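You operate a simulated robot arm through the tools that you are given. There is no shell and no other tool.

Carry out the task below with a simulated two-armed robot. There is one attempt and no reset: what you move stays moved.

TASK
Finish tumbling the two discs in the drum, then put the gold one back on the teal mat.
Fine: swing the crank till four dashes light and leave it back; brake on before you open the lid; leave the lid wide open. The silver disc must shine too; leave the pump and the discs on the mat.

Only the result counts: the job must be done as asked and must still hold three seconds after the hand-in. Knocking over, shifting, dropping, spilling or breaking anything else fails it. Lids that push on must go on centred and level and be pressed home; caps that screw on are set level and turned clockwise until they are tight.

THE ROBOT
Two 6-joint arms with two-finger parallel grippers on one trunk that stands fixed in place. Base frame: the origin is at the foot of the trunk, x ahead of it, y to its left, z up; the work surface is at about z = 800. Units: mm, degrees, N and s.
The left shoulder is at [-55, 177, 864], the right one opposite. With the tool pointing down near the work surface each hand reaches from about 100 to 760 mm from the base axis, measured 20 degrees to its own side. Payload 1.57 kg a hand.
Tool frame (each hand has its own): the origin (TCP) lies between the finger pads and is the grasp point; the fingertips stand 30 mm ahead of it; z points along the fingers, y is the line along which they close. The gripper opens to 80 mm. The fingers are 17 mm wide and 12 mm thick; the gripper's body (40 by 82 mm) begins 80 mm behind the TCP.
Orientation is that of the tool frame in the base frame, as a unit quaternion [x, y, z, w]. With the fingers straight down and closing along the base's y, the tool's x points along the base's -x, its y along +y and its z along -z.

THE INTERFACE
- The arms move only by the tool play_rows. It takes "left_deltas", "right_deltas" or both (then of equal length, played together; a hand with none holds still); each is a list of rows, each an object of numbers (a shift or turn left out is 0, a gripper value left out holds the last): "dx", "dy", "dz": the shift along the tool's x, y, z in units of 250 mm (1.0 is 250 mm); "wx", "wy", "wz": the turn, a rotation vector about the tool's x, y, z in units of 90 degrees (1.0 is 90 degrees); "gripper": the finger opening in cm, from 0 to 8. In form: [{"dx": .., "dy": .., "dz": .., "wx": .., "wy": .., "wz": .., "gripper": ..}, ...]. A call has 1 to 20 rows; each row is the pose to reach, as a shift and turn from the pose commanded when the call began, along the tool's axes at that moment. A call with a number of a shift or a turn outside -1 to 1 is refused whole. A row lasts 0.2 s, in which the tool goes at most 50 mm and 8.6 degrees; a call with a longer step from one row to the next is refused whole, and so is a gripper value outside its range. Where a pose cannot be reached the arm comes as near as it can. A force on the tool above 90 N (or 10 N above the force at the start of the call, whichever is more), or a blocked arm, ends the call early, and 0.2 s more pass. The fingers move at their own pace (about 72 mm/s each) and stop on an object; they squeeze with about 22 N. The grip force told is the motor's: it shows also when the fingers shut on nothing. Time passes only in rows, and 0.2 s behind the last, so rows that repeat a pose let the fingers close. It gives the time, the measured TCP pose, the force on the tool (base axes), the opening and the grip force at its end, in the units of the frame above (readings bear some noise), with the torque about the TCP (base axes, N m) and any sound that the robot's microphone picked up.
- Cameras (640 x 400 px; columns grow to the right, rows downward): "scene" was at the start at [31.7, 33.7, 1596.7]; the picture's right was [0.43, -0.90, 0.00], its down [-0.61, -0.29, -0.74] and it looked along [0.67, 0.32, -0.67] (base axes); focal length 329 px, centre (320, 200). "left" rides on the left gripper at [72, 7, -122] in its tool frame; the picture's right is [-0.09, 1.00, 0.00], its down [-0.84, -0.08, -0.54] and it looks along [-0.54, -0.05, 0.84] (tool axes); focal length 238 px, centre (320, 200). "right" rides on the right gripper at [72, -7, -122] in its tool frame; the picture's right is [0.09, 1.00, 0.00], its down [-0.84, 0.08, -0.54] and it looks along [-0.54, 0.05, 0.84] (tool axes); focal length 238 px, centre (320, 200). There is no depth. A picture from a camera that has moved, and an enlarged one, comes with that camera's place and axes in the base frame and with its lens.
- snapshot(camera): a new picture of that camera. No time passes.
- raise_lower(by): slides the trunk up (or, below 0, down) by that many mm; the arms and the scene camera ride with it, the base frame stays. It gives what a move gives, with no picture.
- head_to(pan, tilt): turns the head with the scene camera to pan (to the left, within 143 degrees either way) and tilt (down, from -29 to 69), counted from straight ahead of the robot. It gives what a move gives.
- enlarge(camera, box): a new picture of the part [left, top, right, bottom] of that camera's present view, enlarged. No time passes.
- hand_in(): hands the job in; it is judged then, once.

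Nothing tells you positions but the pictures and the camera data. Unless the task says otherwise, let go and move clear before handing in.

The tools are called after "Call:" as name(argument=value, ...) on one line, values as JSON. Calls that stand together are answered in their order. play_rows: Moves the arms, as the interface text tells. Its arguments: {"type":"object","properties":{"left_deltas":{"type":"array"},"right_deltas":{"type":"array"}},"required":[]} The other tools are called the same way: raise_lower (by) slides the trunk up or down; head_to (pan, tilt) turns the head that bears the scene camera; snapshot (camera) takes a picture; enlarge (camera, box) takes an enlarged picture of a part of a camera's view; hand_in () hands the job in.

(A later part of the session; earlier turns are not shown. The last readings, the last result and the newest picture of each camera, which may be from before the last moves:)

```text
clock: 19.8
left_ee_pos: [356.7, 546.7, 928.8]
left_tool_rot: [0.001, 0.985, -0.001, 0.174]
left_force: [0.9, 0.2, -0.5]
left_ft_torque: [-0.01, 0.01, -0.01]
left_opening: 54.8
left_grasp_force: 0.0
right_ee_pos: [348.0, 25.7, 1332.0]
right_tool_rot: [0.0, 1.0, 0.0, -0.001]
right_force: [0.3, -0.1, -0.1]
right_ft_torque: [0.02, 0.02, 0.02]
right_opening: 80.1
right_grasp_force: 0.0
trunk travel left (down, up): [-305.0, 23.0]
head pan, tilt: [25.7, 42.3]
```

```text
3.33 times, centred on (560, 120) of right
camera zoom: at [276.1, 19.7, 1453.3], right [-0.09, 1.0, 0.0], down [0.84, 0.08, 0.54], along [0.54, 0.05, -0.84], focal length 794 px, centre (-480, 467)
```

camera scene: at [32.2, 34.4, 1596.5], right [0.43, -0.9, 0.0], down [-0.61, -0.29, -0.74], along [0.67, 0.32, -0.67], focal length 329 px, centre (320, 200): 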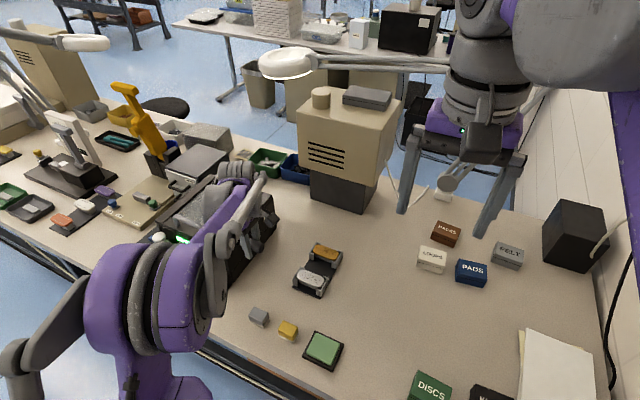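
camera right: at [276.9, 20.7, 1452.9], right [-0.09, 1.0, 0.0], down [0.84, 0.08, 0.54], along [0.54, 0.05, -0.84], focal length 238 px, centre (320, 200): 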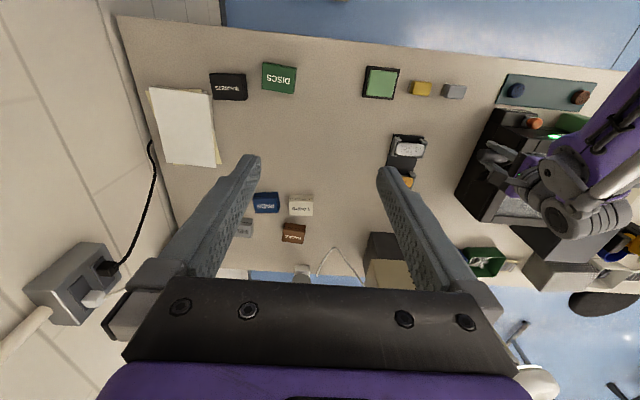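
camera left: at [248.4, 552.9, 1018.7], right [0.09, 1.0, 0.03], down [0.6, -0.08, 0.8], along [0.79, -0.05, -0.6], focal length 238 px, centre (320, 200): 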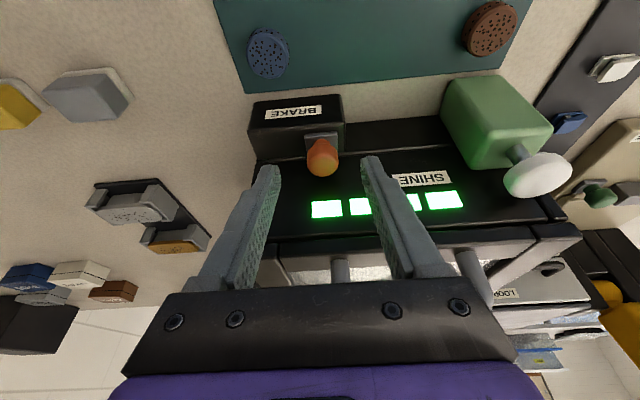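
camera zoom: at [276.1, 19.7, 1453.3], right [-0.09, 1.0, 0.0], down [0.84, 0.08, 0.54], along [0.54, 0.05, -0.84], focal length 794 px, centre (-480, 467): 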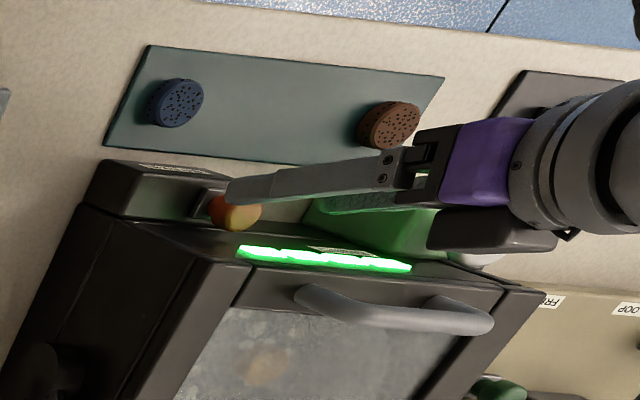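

The knob is between the finger planes. I'll advance 50 mm along the tool and grip the knob.

Call:
play_rows(left_deltas=[{"dx": -0.005, "dy": 0.004, "dz": 0.08}, {"dx": -0.01, "dy": 0.004, "dz": 0.15}, {"dx": -0.01, "dy": 0.004, "dz": 0.2}, {"dx": -0.01, "dy": 0.004, "dz": 0.2}, {"dx": -0.01, "dy": 0.004, "dz": 0.2, "gripper": 3.5}, {"dx": -0.01, "dy": 0.004, "dz": 0.2, "gripper": 1.5}, {"dx": -0.01, "dy": 0.004, "dz": 0.2, "gripper": 1.5}, {"dx": -0.01, "dy": 0.004, "dz": 0.2, "gripper": 1.5}])

Call:
snapshot(camera="left")

Call:
enlarge(camera="left", box=[250, 100, 410, 220])

```text
clock: 21.6
left_ee_pos: [376.3, 548.5, 881.6]
left_tool_rot: [0.0, 0.985, 0.0, 0.173]
left_force: [-0.6, -5.3, -3.9]
left_ft_torque: [-0.14, -0.45, 0.02]
left_opening: 27.9
left_grasp_force: 38.0
right_ee_pos: [348.6, 25.6, 1332.0]
right_tool_rot: [0.0, 1.0, 0.0, 0.001]
right_force: [-0.2, -0.5, -0.3]
right_ft_torque: [0.01, 0.01, -0.01]
right_opening: 79.9
right_grasp_force: 0.1
trunk travel left (down, up): [-305.0, 23.0]
head pan, tilt: [25.7, 42.3]
```

```text
taken
camera left: at [268.4, 554.6, 971.3], right [0.09, 1.0, 0.03], down [0.6, -0.08, 0.8], along [0.79, -0.05, -0.61], focal length 238 px, centre (320, 200)
```

left: 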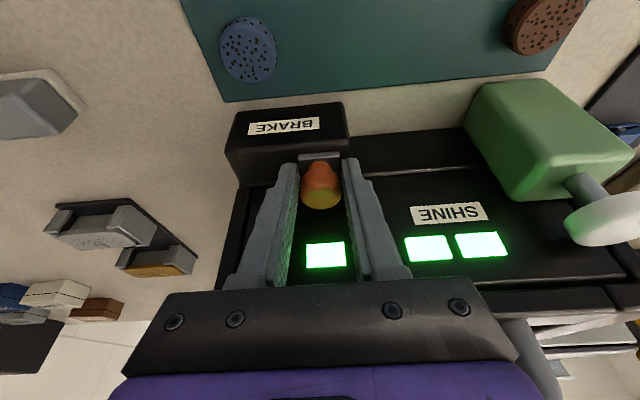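

```text
3.33 times, centred on (330, 160) of left
camera zoom: at [268.4, 554.6, 971.3], right [0.09, 1.0, 0.03], down [0.6, -0.08, 0.8], along [0.79, -0.05, -0.61], focal length 794 px, centre (287, 333)
```

zoom: 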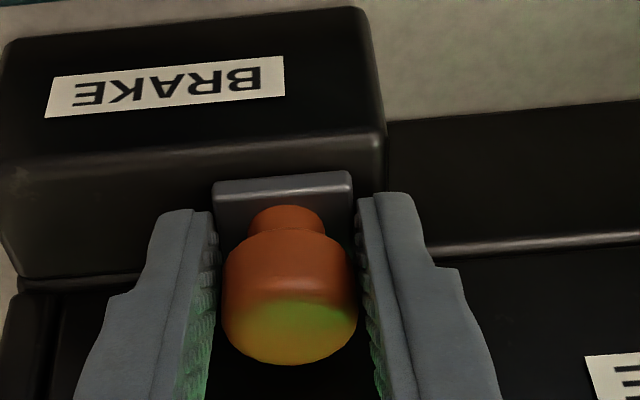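

I have the knob gripped. I'll slide it gently toward -y, the free side of the box, and watch the force.

Call:
play_rows(left_deltas=[{"dy": -0.015}, {"dy": -0.03}, {"dy": -0.045}, {"dy": -0.06}])

Call:
enlarge(camera="left", box=[230, 90, 410, 220])

```text
clock: 22.6
left_ee_pos: [377.5, 534.3, 881.7]
left_tool_rot: [0.0, 0.985, 0.0, 0.173]
left_force: [-1.1, 0.3, -10.9]
left_ft_torque: [0.24, -0.75, -0.03]
left_opening: 27.9
left_grasp_force: 37.9
right_ee_pos: [349.6, 27.7, 1331.4]
right_tool_rot: [0.0, 1.0, 0.0, -0.001]
right_force: [0.7, -0.9, -0.4]
right_ft_torque: [0.0, 0.02, 0.0]
right_opening: 80.3
right_grasp_force: 0.2
trunk travel left (down, up): [-305.0, 23.0]
head pan, tilt: [25.7, 42.3]
```

```text
3.08 times, centred on (320, 155) of left
camera zoom: at [268.4, 540.6, 971.4], right [0.09, 1.0, 0.03], down [0.6, -0.08, 0.8], along [0.79, -0.05, -0.61], focal length 733 px, centre (320, 338)
```

zoom: 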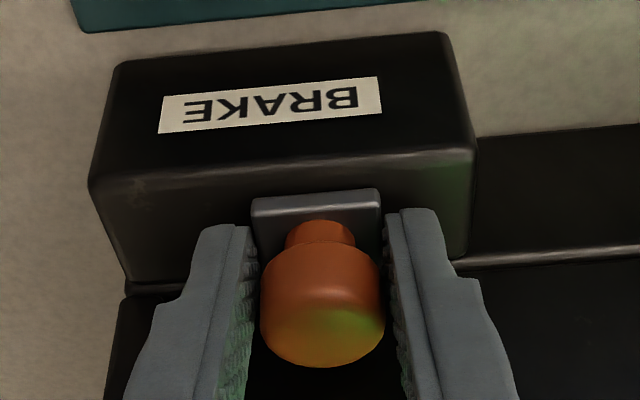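

The plate slides freely. I'll continue toward the far end until it stops.

Call:
play_rows(left_deltas=[{"dy": -0.03}, {"dy": -0.06}, {"dy": -0.09}, {"dy": -0.11}, {"dy": -0.13}, {"dy": -0.14}])

Call:
enlarge(camera="left", box=[230, 90, 410, 220])

```text
clock: 24.0
left_ee_pos: [377.8, 507.7, 881.2]
left_tool_rot: [-0.002, 0.985, 0.004, 0.174]
left_force: [5.9, 49.6, 6.7]
left_ft_torque: [1.29, 0.9, -0.2]
left_opening: 27.6
left_grasp_force: 37.9
right_ee_pos: [349.6, 31.4, 1331.1]
right_tool_rot: [0.001, 1.0, -0.002, -0.001]
right_force: [-0.6, 0.5, 0.1]
right_ft_torque: [-0.03, 0.0, 0.03]
right_opening: 79.9
right_grasp_force: 0.0
trunk travel left (down, up): [-305.0, 23.0]
head pan, tilt: [25.7, 42.3]
```

```text
3.08 times, centred on (320, 155) of left
camera zoom: at [268.1, 512.9, 971.2], right [0.08, 1.0, 0.04], down [0.6, -0.08, 0.8], along [0.8, -0.04, -0.6], focal length 733 px, centre (320, 338)
```

zoom: 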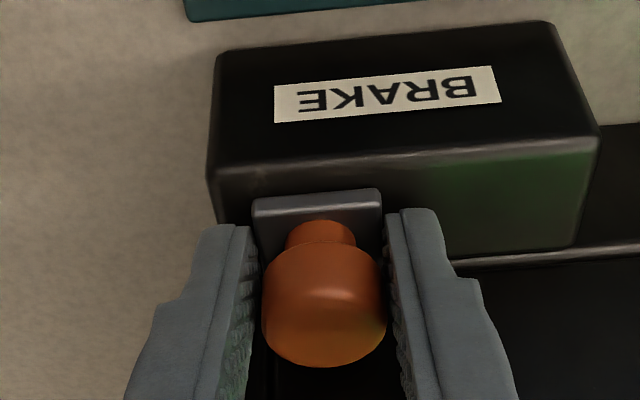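

The slider reached its end stop at y ≈ 507, so I take the brake to be on. I'll ease the load, release and back out.

Call:
play_rows(left_deltas=[{"dy": 0.025}, {"dy": 0.025, "gripper": 4.0}, {"dy": 0.025, "gripper": 6.0}, {"dy": 0.025, "gripper": 6.0}, {"dy": 0.025, "gripper": 6.0, "dz": -0.1}, {"dy": 0.025, "gripper": 6.0, "dz": -0.25}, {"dy": 0.025, "gripper": 6.0, "dz": -0.4}, {"dy": 0.025, "gripper": 6.0, "dz": -0.55}])

Call:
snapshot(camera="left")

Call:
enlarge(camera="scene", box=[130, 160, 310, 300])

Call:
enlarge(camera="right", box=[470, 80, 630, 230])

```text
clock: 25.8
left_ee_pos: [330.6, 501.0, 1010.6]
left_tool_rot: [0.0, 0.985, 0.001, 0.173]
left_force: [-0.2, 0.4, 0.0]
left_ft_torque: [0.01, -0.01, 0.03]
left_opening: 60.2
left_grasp_force: 0.1
right_ee_pos: [347.9, 26.3, 1333.2]
right_tool_rot: [0.0, 1.0, 0.0, 0.001]
right_force: [0.3, -0.1, 0.8]
right_ft_torque: [0.02, 0.0, -0.02]
right_opening: 79.7
right_grasp_force: 0.1
trunk travel left (down, up): [-305.0, 23.0]
head pan, tilt: [25.7, 42.3]
```

```text
taken
camera left: at [222.0, 508.5, 1099.8], right [0.09, 1.0, 0.03], down [0.6, -0.08, 0.8], along [0.8, -0.05, -0.6], focal length 238 px, centre (320, 200)
```

left: 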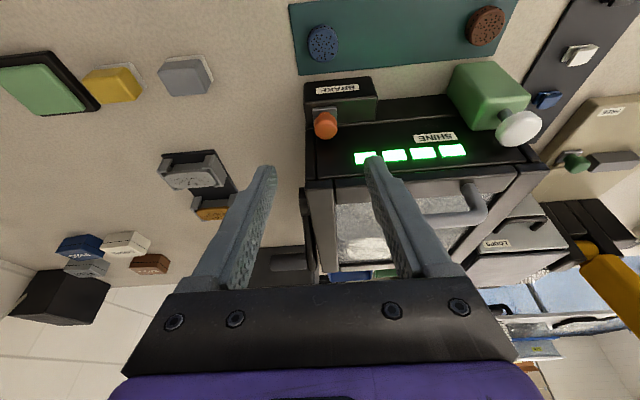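

```text
2.86 times, centred on (220, 230) of scene
camera zoom: at [31.0, 32.9, 1596.7], right [0.43, -0.9, 0.0], down [-0.61, -0.29, -0.74], along [0.67, 0.32, -0.67], focal length 939 px, centre (606, 114)
```

zoom: 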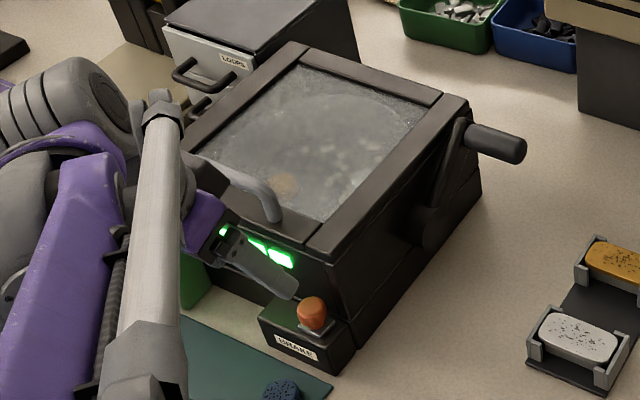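

```text
2.67 times, centred on (550, 155) of right
camera zoom: at [275.8, 19.2, 1453.4], right [-0.09, 1.0, 0.0], down [0.84, 0.08, 0.54], along [0.54, 0.05, -0.84], focal length 636 px, centre (-293, 320)
```

zoom: 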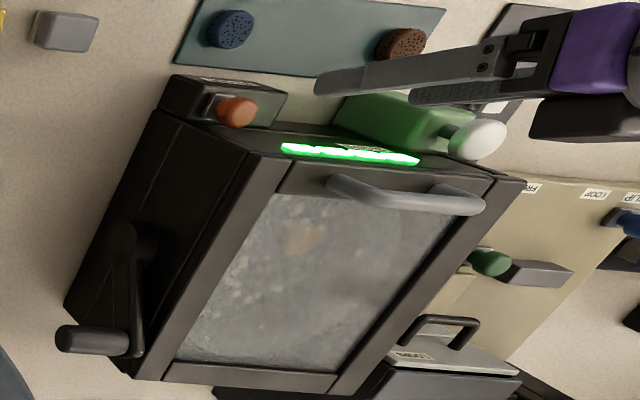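

The brake now sits at the other end of its travel and the crank is still back. Next I need the exact lid handle position.

Call:
enlarge(camera="left", box=[320, 140, 560, 290])

Call:
enlarge(camera="right", box=[540, 110, 640, 180])

Call:
enlarge(camera="scene", box=[170, 180, 250, 250])

```text
2.67 times, centred on (440, 215) of left
camera zoom: at [222.0, 508.5, 1099.8], right [0.09, 1.0, 0.03], down [0.6, -0.08, 0.8], along [0.8, -0.05, -0.6], focal length 636 px, centre (0, 160)
```

zoom: 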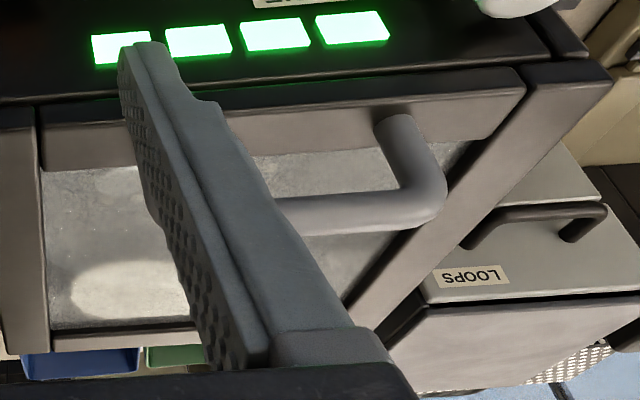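

```text
5.71 times, centred on (590, 145) of right
camera zoom: at [275.8, 19.2, 1453.4], right [-0.09, 1.0, 0.0], down [0.84, 0.08, 0.54], along [0.54, 0.05, -0.84], focal length 1362 px, centre (-1223, 514)
```

zoom: 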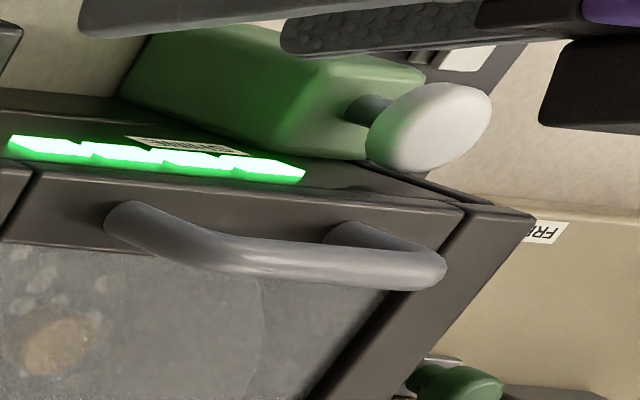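

```text
5.71 times, centred on (210, 215) of scene
camera zoom: at [31.0, 32.9, 1596.7], right [0.43, -0.9, 0.0], down [-0.61, -0.29, -0.74], along [0.67, 0.32, -0.67], focal length 1878 px, centre (949, 114)
```

zoom: 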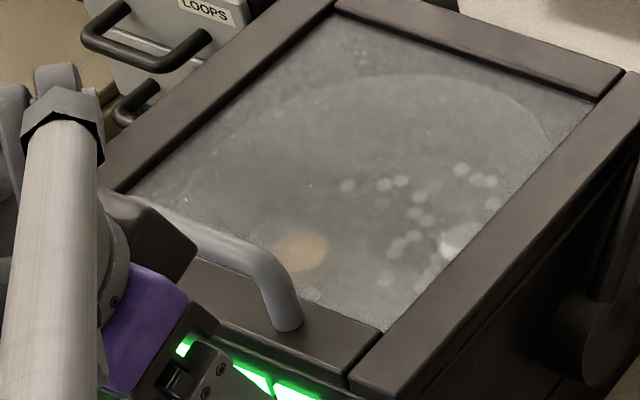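

The lid handle bar runs y ≈ 557–643 at x ≈ 415, z ≈ 985, and the hinge is at the back near x ≈ 637. I'll reorient the left hand to point forward with its fingers above and below the bar. The first step is to level the tool and rotate the wrist.

Call:
play_rows(left_deltas=[{"dx": -0.015, "dy": 0.07, "dz": -0.1, "wy": 0.055}, {"dx": -0.03, "dy": 0.14, "dz": -0.2, "wy": 0.11}, {"dx": -0.046, "dy": 0.21, "dz": -0.3, "wy": 0.166}, {"dx": -0.062, "dy": 0.28, "dz": -0.403, "wy": 0.222}])

Call:
play_rows(left_deltas=[{"wz": -0.0909}, {"wz": -0.1818}, {"wz": -0.2727}, {"wz": -0.3636}, {"wz": -0.4545}, {"wz": -0.5454}, {"wz": -0.6363}, {"wz": -0.7272}, {"wz": -0.8181}, {"wz": -0.909}, {"wz": -1.0}])

Call:
play_rows(left_deltas=[{"wx": 0.09}, {"wx": 0.18}, {"wx": 0.27}, {"wx": 0.36}, {"wx": 0.45}, {"wx": 0.54}, {"wx": 0.63}, {"wx": 0.72}, {"wx": 0.81}, {"wx": 0.889}])

Call:
snapshot(camera="left")

Call:
snapshot(camera="scene")

```text
clock: 26.8
left_ee_pos: [308.2, 576.0, 1110.6]
left_tool_rot: [0.0, 1.0, 0.0, -0.001]
left_force: [0.1, 0.7, 0.4]
left_ft_torque: [0.02, 0.03, 0.03]
left_opening: 59.7
left_grasp_force: 0.1
right_ee_pos: [349.1, 27.2, 1332.4]
right_tool_rot: [0.001, 1.0, 0.0, 0.0]
right_force: [-0.1, 0.2, 0.1]
right_ft_torque: [0.02, 0.0, 0.01]
right_opening: 80.0
right_grasp_force: 0.0
trunk travel left (down, up): [-305.0, 23.0]
head pan, tilt: [25.7, 42.3]
```

```text
clock: 29.2
left_ee_pos: [309.3, 574.7, 1111.0]
left_tool_rot: [0.709, -0.706, 0.0, 0.001]
left_force: [0.5, 0.4, 0.4]
left_ft_torque: [0.0, -0.01, 0.0]
left_opening: 59.9
left_grasp_force: 0.0
right_ee_pos: [349.4, 25.8, 1331.2]
right_tool_rot: [0.0, 1.0, 0.001, -0.001]
right_force: [0.2, 0.6, -0.7]
right_ft_torque: [0.01, 0.06, 0.0]
right_opening: 80.1
right_grasp_force: 0.0
trunk travel left (down, up): [-305.0, 23.0]
head pan, tilt: [25.7, 42.3]
```

```text
clock: 31.4
left_ee_pos: [310.9, 575.1, 1111.2]
left_tool_rot: [0.541, -0.541, 0.455, -0.455]
left_force: [0.3, -0.5, -0.2]
left_ft_torque: [0.01, -0.04, 0.01]
left_opening: 60.3
left_grasp_force: 0.0
right_ee_pos: [349.5, 26.0, 1331.6]
right_tool_rot: [0.0, 1.0, 0.0, 0.0]
right_force: [-1.2, 0.3, 0.6]
right_ft_torque: [0.0, -0.05, 0.0]
right_opening: 80.0
right_grasp_force: 0.0
trunk travel left (down, up): [-305.0, 23.0]
head pan, tilt: [25.7, 42.3]
```

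```text
taken
camera left: at [189.4, 503.9, 1125.6], right [-0.17, 0.09, -0.98], down [-0.52, 0.84, 0.17], along [0.84, 0.54, -0.09], focal length 238 px, centre (320, 200)
```

left: 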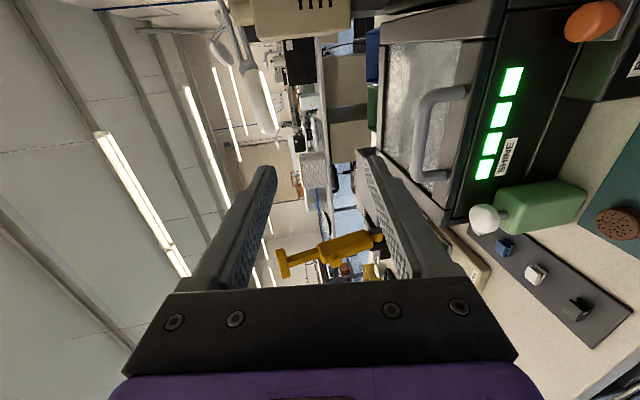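

```text
taken
camera scene: at [31.8, 34.3, 1596.7], right [0.43, -0.9, 0.0], down [-0.61, -0.29, -0.74], along [0.67, 0.32, -0.67], focal length 329 px, centre (320, 200)
```

scene: 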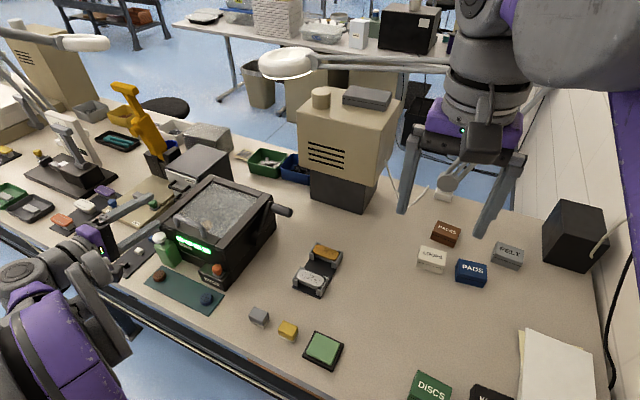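

The pose works and the handle is in view. I'll zoom in to refine its position.

Call:
enlarge(camera="left", box=[360, 50, 540, 210])

Call:
enlarge(camera="scene", box=[150, 160, 300, 290])

```text
2.50 times, centred on (450, 130) of left
camera zoom: at [189.4, 503.9, 1125.6], right [-0.17, 0.09, -0.98], down [-0.52, 0.84, 0.17], along [0.84, 0.54, -0.09], focal length 596 px, centre (-5, 375)
```

zoom: 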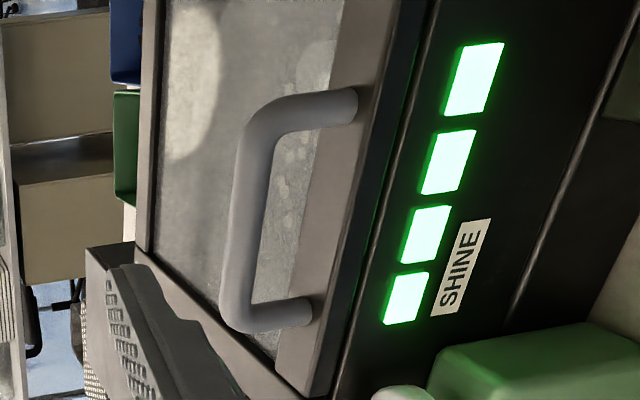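

```text
3.08 times, centred on (225, 225) of scene
camera zoom: at [31.8, 34.3, 1596.7], right [0.43, -0.9, 0.0], down [-0.61, -0.29, -0.74], along [0.67, 0.32, -0.67], focal length 1011 px, centre (612, 123)
```

zoom: 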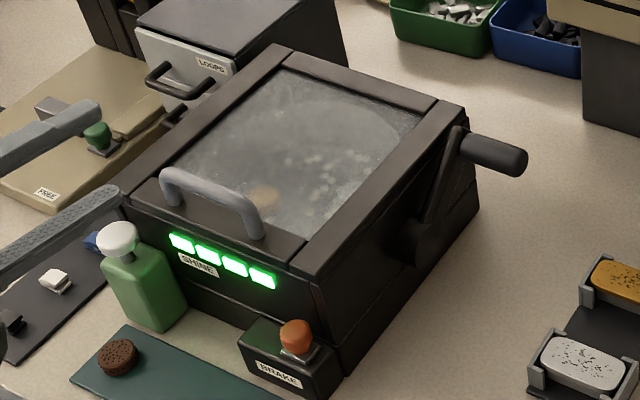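

The bar centre is refined to about (418, 597, 986) with about 13 mm diameter. I'll pre-position in front of it with a 26 mm opening.

Call:
play_rows(left_deltas=[{"dx": -0.01, "dy": 0.1, "dz": 0.05, "gripper": 2.6}, {"dx": -0.02, "dy": 0.2, "dz": 0.1, "gripper": 2.6}, {"dx": -0.03, "dy": 0.3, "dz": 0.15, "gripper": 2.6}, {"dx": -0.04, "dy": 0.412, "dz": 0.219, "gripper": 2.6}, {"dx": -0.04, "dy": 0.412, "dz": 0.219, "gripper": 2.6}])

Call:
snapshot(camera="left")

Call:
enlarge(camera="scene", box=[140, 180, 240, 270])

```text
clock: 32.6
left_ee_pos: [344.6, 583.5, 997.8]
left_tool_rot: [0.542, -0.541, 0.454, -0.455]
left_force: [-0.8, -0.2, 0.2]
left_ft_torque: [0.01, 0.0, -0.01]
left_opening: 25.8
left_grasp_force: 0.0
right_ee_pos: [348.8, 25.4, 1332.5]
right_tool_rot: [0.0, 1.0, 0.001, 0.001]
right_force: [0.6, 0.5, -0.5]
right_ft_torque: [0.02, -0.01, -0.02]
right_opening: 79.8
right_grasp_force: 0.0
trunk travel left (down, up): [-305.0, 23.0]
head pan, tilt: [25.7, 42.3]
```

```text
taken
camera left: at [223.4, 512.1, 1013.7], right [-0.17, 0.09, -0.98], down [-0.52, 0.84, 0.17], along [0.84, 0.54, -0.1], focal length 238 px, centre (320, 200)
```

left: 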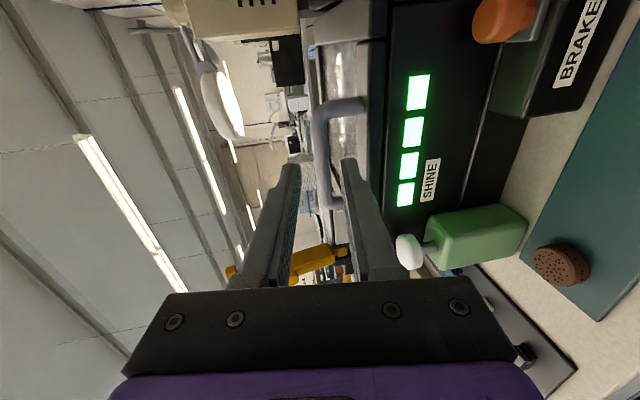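

```text
4.44 times, centred on (190, 225) of scene
camera zoom: at [31.3, 32.8, 1596.7], right [0.43, -0.9, 0.0], down [-0.61, -0.29, -0.74], along [0.67, 0.32, -0.67], focal length 1460 px, centre (898, 89)
```

zoom: 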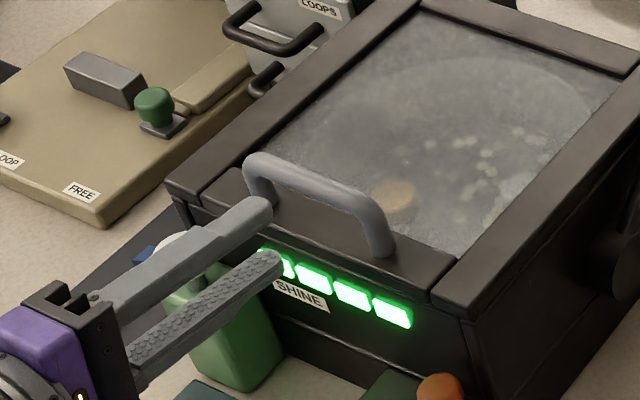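

Call:
play_rows(left_deltas=[{"dy": 0.006, "dz": 0.08, "gripper": 2.5}, {"dy": 0.006, "dz": 0.16, "gripper": 2.5}, {"dy": 0.006, "dz": 0.22, "gripper": 2.5}, {"dy": 0.006, "dz": 0.25, "gripper": 2.5}])

Call:
snapshot(camera="left")

Call:
enlarge(camera="scene", box=[150, 180, 230, 250])

Call:
enlarge(camera="left", box=[260, 80, 400, 240])

```text
clock: 33.6
left_ee_pos: [406.3, 586.0, 987.1]
left_tool_rot: [-0.542, 0.542, -0.454, 0.454]
left_force: [-0.3, 0.3, -0.1]
left_ft_torque: [0.04, -0.03, -0.02]
left_opening: 24.7
left_grasp_force: 0.1
right_ee_pos: [348.7, 26.1, 1333.0]
right_tool_rot: [0.0, 1.0, 0.0, 0.0]
right_force: [0.0, 0.8, 0.2]
right_ft_torque: [0.01, 0.01, 0.0]
right_opening: 79.9
right_grasp_force: 0.1
trunk travel left (down, up): [-305.0, 23.0]
head pan, tilt: [25.7, 42.3]
```

```text
taken
camera left: at [286.4, 513.8, 1002.1], right [-0.17, 0.09, -0.98], down [-0.52, 0.84, 0.17], along [0.84, 0.54, -0.1], focal length 238 px, centre (320, 200)
```

left: 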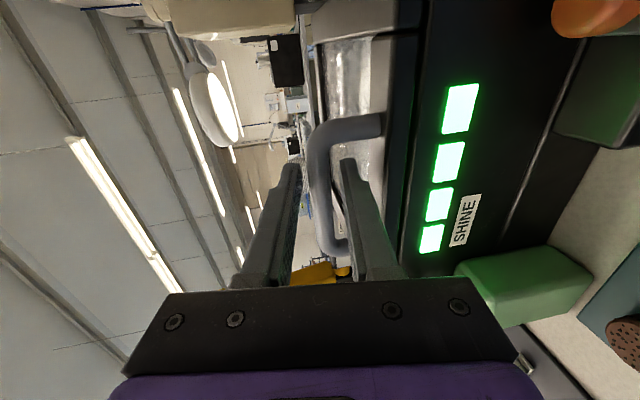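

```text
5.71 times, centred on (190, 215) of scene
camera zoom: at [31.8, 33.6, 1596.7], right [0.43, -0.9, 0.0], down [-0.61, -0.29, -0.74], along [0.67, 0.32, -0.67], focal length 1878 px, centre (1063, 114)
```

zoom: 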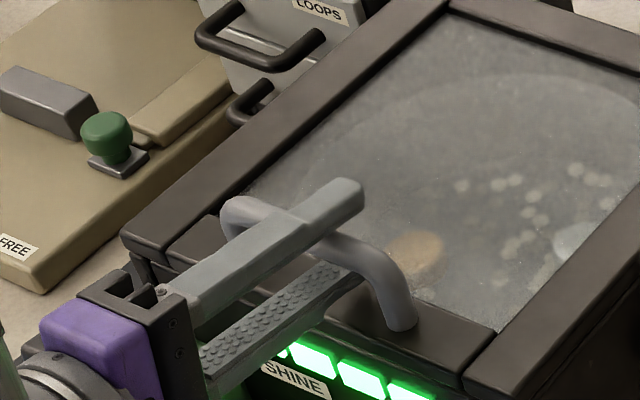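

```text
2.50 times, centred on (330, 160) of left
camera zoom: at [286.4, 513.8, 1002.1], right [-0.17, 0.09, -0.98], down [-0.52, 0.84, 0.17], along [0.84, 0.54, -0.1], focal length 596 px, centre (295, 300)
```

zoom: 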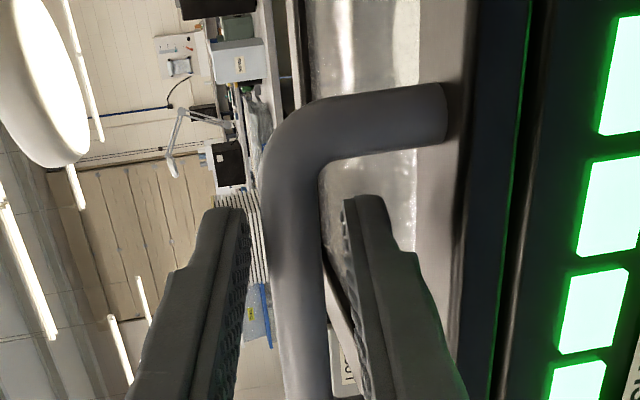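

One finger is above the bar and the other below it. I'll close on it.

Call:
play_rows(left_deltas=[{"gripper": 1.5}, {"gripper": 0.8}, {"gripper": 0.8}, {"gripper": 0.8}])

```text
clock: 34.6
left_ee_pos: [407.9, 585.7, 987.8]
left_tool_rot: [-0.541, 0.541, -0.455, 0.455]
left_force: [0.2, -1.0, -1.7]
left_ft_torque: [0.35, 0.06, -0.11]
left_opening: 13.5
left_grasp_force: 30.0
right_ee_pos: [348.6, 26.1, 1331.1]
right_tool_rot: [-0.001, 1.0, 0.002, 0.001]
right_force: [0.4, 0.0, -0.3]
right_ft_torque: [0.0, 0.01, 0.0]
right_opening: 80.0
right_grasp_force: 0.2
trunk travel left (down, up): [-305.0, 23.0]
head pan, tilt: [25.7, 42.3]
```

The bar is gripped at 13.5 mm. I'll start opening the lid along its arc, about 15° first, and check the forces.

Call:
play_rows(left_deltas=[{"dy": -0.0385, "dz": 0.003, "wx": -0.011}, {"dy": -0.0771, "dz": 0.0063, "wx": -0.0222}, {"dy": -0.115, "dz": 0.012, "wx": -0.033}, {"dy": -0.1533, "dz": 0.0188, "wx": -0.0444}, {"dy": -0.191, "dz": 0.028, "wx": -0.055}, {"dy": -0.2286, "dz": 0.038, "wx": -0.0667}])

Call:
snapshot(camera="left")

Call:
enlarge(camera="scene", box=[130, 140, 310, 290])

```text
clock: 36.0
left_ee_pos: [424.2, 586.8, 1041.7]
left_tool_rot: [0.564, -0.564, 0.426, -0.427]
left_force: [-7.8, -2.8, 2.4]
left_ft_torque: [0.33, 0.05, -0.38]
left_opening: 13.4
left_grasp_force: 30.2
right_ee_pos: [347.6, 26.1, 1332.9]
right_tool_rot: [-0.001, 1.0, 0.0, 0.001]
right_force: [0.0, -0.2, 0.5]
right_ft_torque: [-0.02, 0.01, 0.03]
right_opening: 80.2
right_grasp_force: 0.0
trunk travel left (down, up): [-305.0, 23.0]
head pan, tilt: [25.7, 42.3]
```

```text
taken
camera left: at [306.1, 513.9, 1068.7], right [-0.27, 0.09, -0.96], down [-0.5, 0.84, 0.22], along [0.82, 0.54, -0.18], focal length 238 px, centre (320, 200)
```

left: 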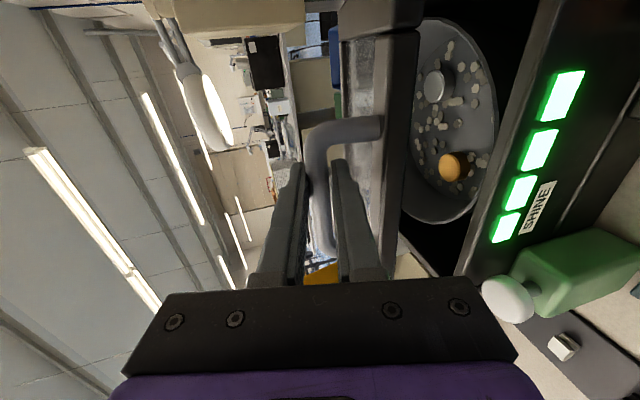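

```text
2.67 times, centred on (220, 215) of scene
camera zoom: at [30.2, 33.0, 1596.8], right [0.43, -0.9, 0.0], down [-0.61, -0.29, -0.74], along [0.67, 0.32, -0.67], focal length 876 px, centre (587, 160)
```

zoom: 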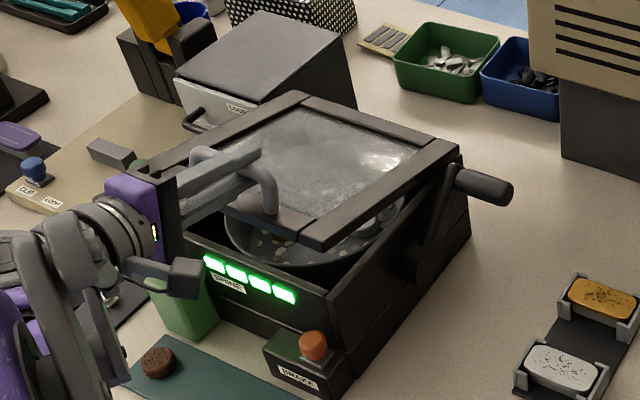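

The whole lid frame is lifting with little force, and I can see the gold and silver discs in the bowl. I'll continue to about 45°.

Call:
play_rows(left_deltas=[{"dy": -0.0782, "dz": 0.0204, "wx": -0.0222}, {"dy": -0.1523, "dz": 0.0449, "wx": -0.0444}, {"dy": -0.2237, "dz": 0.0764, "wx": -0.0667}, {"dy": -0.2928, "dz": 0.1136, "wx": -0.0889}, {"dy": -0.358, "dz": 0.1564, "wx": -0.1111}, {"dy": -0.4184, "dz": 0.2056, "wx": -0.1333}])

Call:
snapshot(camera="left")

Call:
enlarge(camera="scene", box=[130, 130, 310, 290])

```text
clock: 37.4
left_ee_pos: [502.7, 584.5, 1131.7]
left_tool_rot: [0.606, -0.605, 0.365, -0.366]
left_force: [-9.6, 5.7, 14.0]
left_ft_torque: [0.37, -0.07, -0.14]
left_opening: 13.5
left_grasp_force: 30.7
right_ee_pos: [346.5, 26.9, 1333.4]
right_tool_rot: [0.0, 1.0, 0.0, 0.001]
right_force: [-0.3, -0.1, 0.4]
right_ft_torque: [0.0, -0.01, -0.01]
right_opening: 79.9
right_grasp_force: 0.1
trunk travel left (down, up): [-305.0, 23.0]
head pan, tilt: [25.7, 42.3]
```

```text
taken
camera left: at [392.3, 513.7, 1182.7], right [-0.47, 0.09, -0.88], down [-0.44, 0.84, 0.32], along [0.77, 0.54, -0.35], focal length 238 px, centre (320, 200)
```

left: 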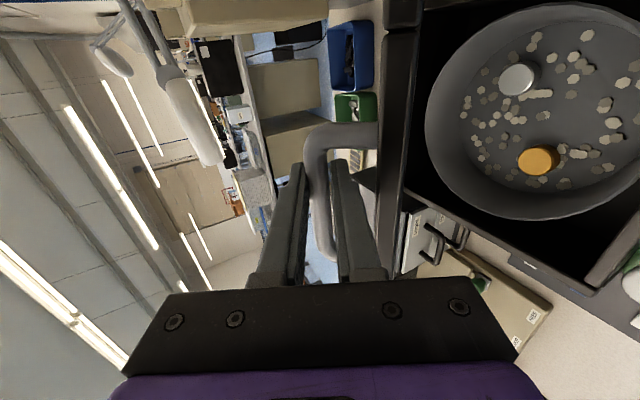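

```text
2.50 times, centred on (220, 210) of scene
camera zoom: at [28.7, 33.3, 1596.9], right [0.43, -0.9, 0.0], down [-0.61, -0.29, -0.74], along [0.67, 0.32, -0.67], focal length 822 px, centre (570, 175)
```

zoom: 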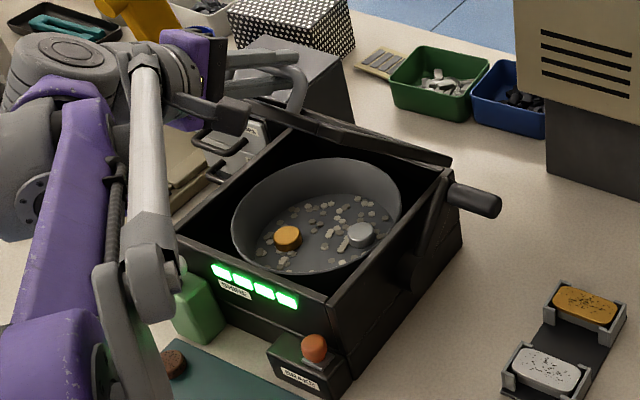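

The forces are purely radial, so the lid hardly pulls back, and the hinge fit is about (624, 951). I'll continue to about 73°.

Call:
play_rows(left_deltas=[{"dy": -0.0676, "dz": 0.0216, "wx": -0.0222}, {"dy": -0.127, "dz": 0.0652, "wx": -0.0444}, {"dy": -0.1826, "dz": 0.114, "wx": -0.0667}, {"dy": -0.2336, "dz": 0.1672, "wx": -0.0889}, {"dy": -0.2796, "dz": 0.2244, "wx": -0.1111}])

Call:
snapshot(camera="left")

Call:
enlarge(camera="scene", box=[130, 110, 310, 270])

Call:
snapshot(camera="right")

```text
clock: 38.6
left_ee_pos: [586.0, 586.3, 1167.3]
left_tool_rot: [0.635, -0.635, 0.31, -0.311]
left_force: [-3.8, -0.3, 16.2]
left_ft_torque: [-0.07, -0.13, -0.58]
left_opening: 13.3
left_grasp_force: 30.2
right_ee_pos: [347.9, 25.5, 1332.5]
right_tool_rot: [0.0, 1.0, 0.001, 0.001]
right_force: [-0.1, 0.6, -0.8]
right_ft_torque: [0.03, 0.0, 0.01]
right_opening: 80.1
right_grasp_force: 0.0
trunk travel left (down, up): [-305.0, 23.0]
head pan, tilt: [25.7, 42.3]
```

```text
taken
camera left: at [485.3, 513.5, 1236.6], right [-0.61, 0.09, -0.79], down [-0.38, 0.84, 0.39], along [0.69, 0.54, -0.48], focal length 238 px, centre (320, 200)
```

left: 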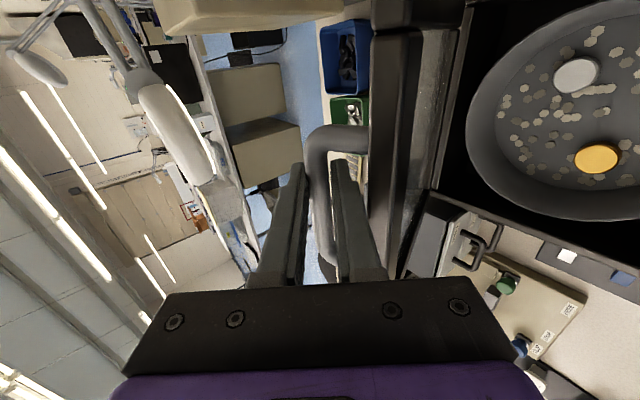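

```text
2.50 times, centred on (220, 190) of scene
camera zoom: at [29.6, 32.1, 1597.1], right [0.43, -0.9, 0.0], down [-0.61, -0.29, -0.74], along [0.67, 0.32, -0.67], focal length 822 px, centre (570, 225)
```

zoom: 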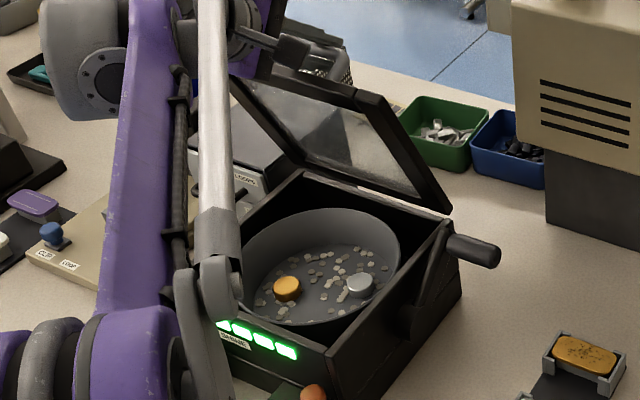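

```text
taken
camera right: at [274.6, 18.6, 1454.0], right [-0.09, 1.0, 0.0], down [0.84, 0.08, 0.54], along [0.54, 0.05, -0.84], focal length 238 px, centre (320, 200)
```

right: 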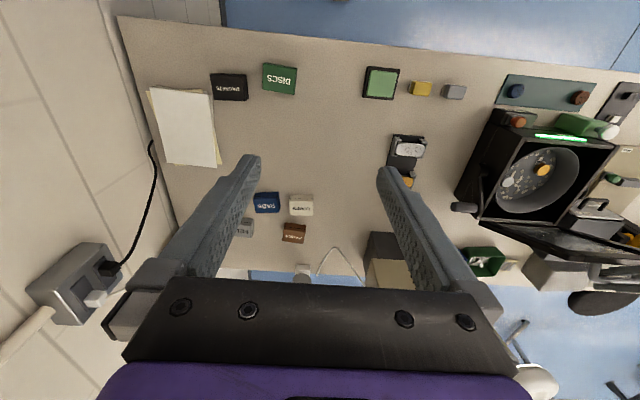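

Both discs now look shiny. I'll carry on to about 83–85°, rotating the hand along with the lid.

Call:
play_rows(left_deltas=[{"dy": -0.031, "dz": 0.023, "wx": -0.028}, {"dy": -0.0616, "dz": 0.0463, "wx": -0.0556}, {"dy": -0.086, "dz": 0.0755, "wx": -0.083}, {"dy": -0.1108, "dz": 0.1048, "wx": -0.1111}])

Call:
snapshot(camera="left")

Call:
snapshot(camera="scene")

```text
clock: 39.6
left_ee_pos: [623.3, 585.3, 1171.4]
left_tool_rot: [0.66, -0.66, 0.253, -0.255]
left_force: [-0.9, 8.6, 25.6]
left_ft_torque: [0.27, -0.15, -0.25]
left_opening: 13.7
left_grasp_force: 30.4
right_ee_pos: [346.7, 25.9, 1332.9]
right_tool_rot: [0.0, 1.0, 0.001, 0.001]
right_force: [0.3, -0.4, 0.4]
right_ft_torque: [-0.01, 0.0, -0.01]
right_opening: 80.1
right_grasp_force: 0.0
trunk travel left (down, up): [-305.0, 23.0]
head pan, tilt: [25.7, 42.3]
```

```text
taken
camera left: at [537.1, 512.9, 1257.6], right [-0.74, 0.09, -0.67], down [-0.31, 0.84, 0.45], along [0.6, 0.54, -0.59], focal length 238 px, centre (320, 200)
```

left: 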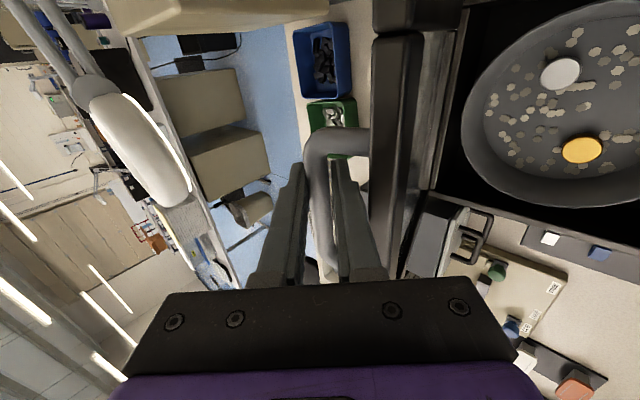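

```text
taken
camera scene: at [29.1, 32.4, 1596.9], right [0.43, -0.9, 0.0], down [-0.61, -0.29, -0.74], along [0.67, 0.32, -0.67], focal length 329 px, centre (320, 200)
```

scene: 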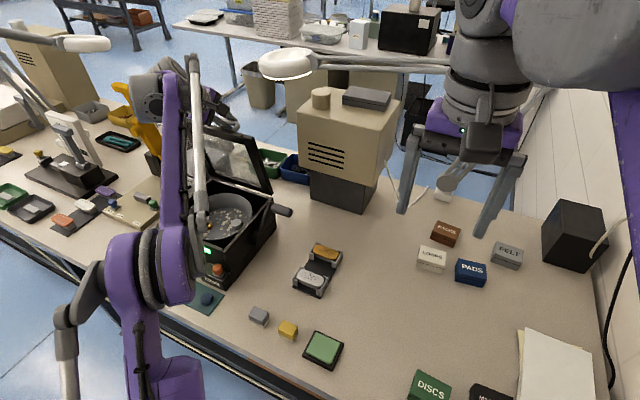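

The arm still reaches. I'll continue a little further, to about 88°.

Call:
play_rows(left_deltas=[{"dy": -0.028, "dz": 0.02, "wx": -0.011}, {"dy": -0.0564, "dz": 0.0394, "wx": -0.0222}, {"dy": -0.083, "dz": 0.068, "wx": -0.039}, {"dy": -0.11, "dz": 0.0974, "wx": -0.0556}])

Call:
snapshot(camera="left")

```text
clock: 40.6
left_ee_pos: [642.4, 572.2, 1156.6]
left_tool_rot: [0.671, -0.67, 0.224, -0.224]
left_force: [0.0, 6.5, 10.6]
left_ft_torque: [0.23, 0.08, -0.24]
left_opening: 15.2
left_grasp_force: 15.5
left hand out of reach, approached as far as the arm can: row 3, 4
right_ee_pos: [349.8, 26.2, 1332.6]
right_tool_rot: [0.0, 1.0, 0.0, 0.0]
right_force: [0.3, -0.9, -0.7]
right_ft_torque: [0.03, 0.04, -0.03]
right_opening: 80.0
right_grasp_force: 0.1
trunk travel left (down, up): [-305.0, 23.0]
head pan, tilt: [25.7, 42.3]
```

```text
taken
camera left: at [564.3, 499.8, 1250.1], right [-0.8, 0.09, -0.6], down [-0.26, 0.84, 0.48], along [0.55, 0.54, -0.64], focal length 238 px, centre (320, 200)
```

left: 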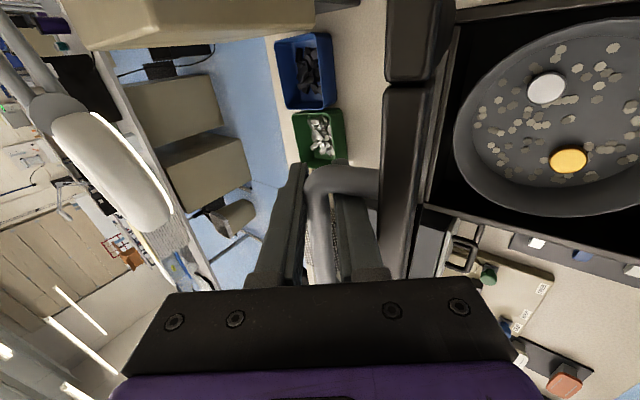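

The reach limit is close, with the lid near 85°. I'll loosen the fingers slightly and see whether the lid stays put, keeping the fingers around the bar as a safety.

Call:
play_rows(left_deltas=[{"gripper": 1.9}, {"gripper": 2.1}, {"gripper": 2.1}])

Call:
snapshot(camera="left")

Call:
enlarge(camera="scene", box=[130, 100, 310, 260])

```text
clock: 41.4
left_ee_pos: [641.8, 571.9, 1156.9]
left_tool_rot: [-0.67, 0.67, -0.225, 0.225]
left_force: [-1.1, 0.2, 0.1]
left_ft_torque: [0.01, 0.01, -0.02]
left_opening: 21.6
left_grasp_force: 0.4
right_ee_pos: [349.3, 27.3, 1331.9]
right_tool_rot: [0.001, 1.0, 0.0, 0.001]
right_force: [-0.1, -0.4, 0.2]
right_ft_torque: [0.05, 0.04, -0.02]
right_opening: 79.7
right_grasp_force: 0.1
trunk travel left (down, up): [-305.0, 23.0]
head pan, tilt: [25.7, 42.3]
```

```text
taken
camera left: at [564.2, 500.1, 1250.6], right [-0.8, 0.09, -0.6], down [-0.26, 0.84, 0.48], along [0.55, 0.54, -0.64], focal length 238 px, centre (320, 200)
```

left: 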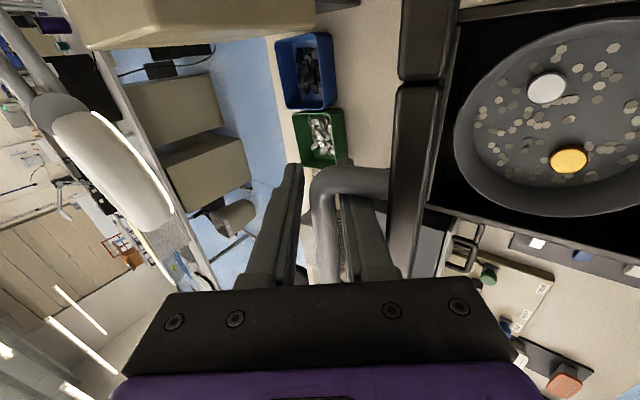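

```text
2.50 times, centred on (220, 180) of scene
camera zoom: at [31.7, 33.8, 1596.6], right [0.43, -0.9, 0.0], down [-0.61, -0.29, -0.74], along [0.67, 0.32, -0.67], focal length 822 px, centre (570, 250)
```

zoom: 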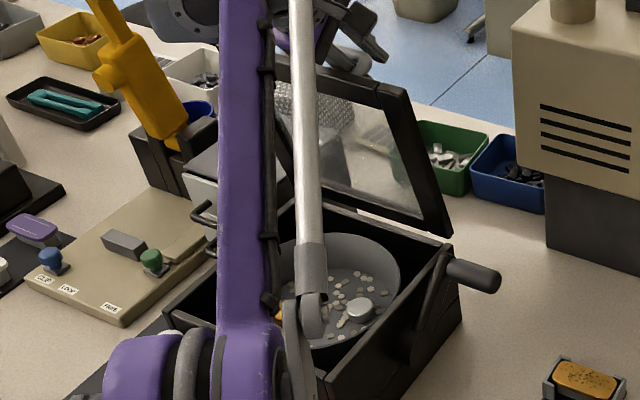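

Call:
play_rows(left_deltas=[{}, {}, {}, {}])

Call:
snapshot(camera="left")

Call:
enlarge(camera="left", box=[260, 60, 480, 300])

```text
clock: 42.4
left_ee_pos: [642.1, 573.2, 1157.2]
left_tool_rot: [0.671, -0.67, 0.225, -0.224]
left_force: [-1.2, 0.5, 0.7]
left_ft_torque: [-0.01, 0.01, -0.02]
left_opening: 21.3
left_grasp_force: 0.3
right_ee_pos: [349.6, 27.0, 1333.2]
right_tool_rot: [0.0, 1.0, 0.0, -0.001]
right_force: [0.3, 0.4, -0.6]
right_ft_torque: [0.01, 0.03, 0.0]
right_opening: 79.9
right_grasp_force: 0.1
trunk travel left (down, up): [-305.0, 23.0]
head pan, tilt: [25.7, 42.3]
```

```text
taken
camera left: at [564.1, 500.3, 1250.8], right [-0.8, 0.09, -0.6], down [-0.26, 0.84, 0.48], along [0.55, 0.54, -0.64], focal length 238 px, centre (320, 200)
```

left: 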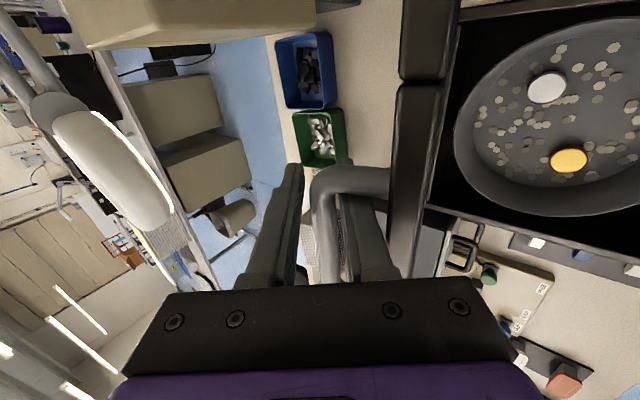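

```text
1.67 times, centred on (370, 180) of left
camera zoom: at [564.1, 500.3, 1250.8], right [-0.8, 0.09, -0.6], down [-0.26, 0.84, 0.48], along [0.55, 0.54, -0.64], focal length 397 px, centre (237, 233)
```

zoom: 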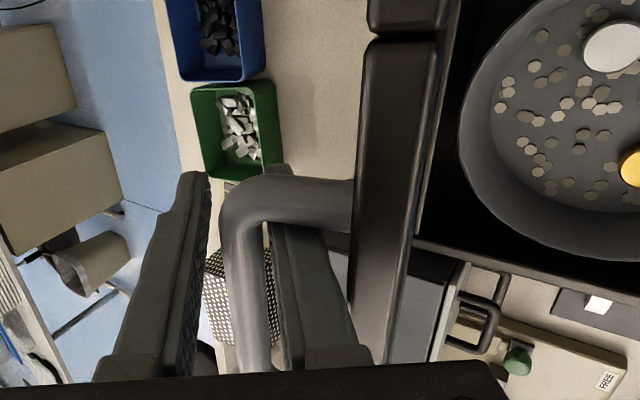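

Call:
play_rows(left_deltas=[{"dy": 0.012}, {"dy": 0.012}, {"dy": 0.012}])

Call:
enlarge(camera="left", box=[260, 60, 480, 300])

```text
clock: 43.2
left_ee_pos: [640.1, 572.1, 1156.0]
left_tool_rot: [-0.67, 0.67, -0.225, 0.225]
left_force: [-0.4, 0.4, -0.8]
left_ft_torque: [0.03, -0.01, -0.02]
left_opening: 21.6
left_grasp_force: 0.2
right_ee_pos: [351.1, 26.8, 1331.7]
right_tool_rot: [0.0, 1.0, 0.0, -0.001]
right_force: [0.0, -0.2, -0.4]
right_ft_torque: [0.0, 0.01, 0.0]
right_opening: 80.3
right_grasp_force: 0.0
trunk travel left (down, up): [-305.0, 23.0]
head pan, tilt: [25.7, 42.3]
```

```text
1.67 times, centred on (370, 180) of left
camera zoom: at [561.4, 500.2, 1248.9], right [-0.8, 0.09, -0.6], down [-0.26, 0.84, 0.48], along [0.55, 0.54, -0.64], focal length 397 px, centre (237, 233)
```

zoom: 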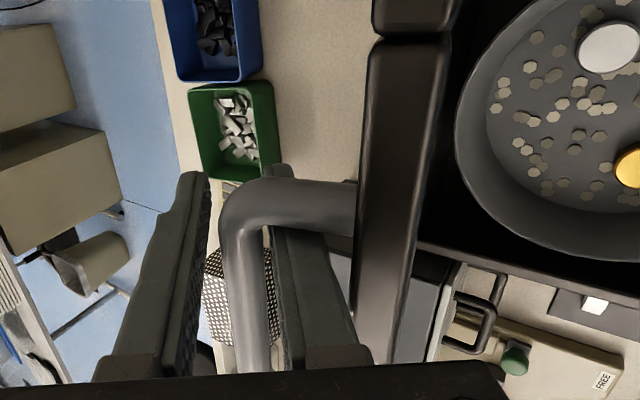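

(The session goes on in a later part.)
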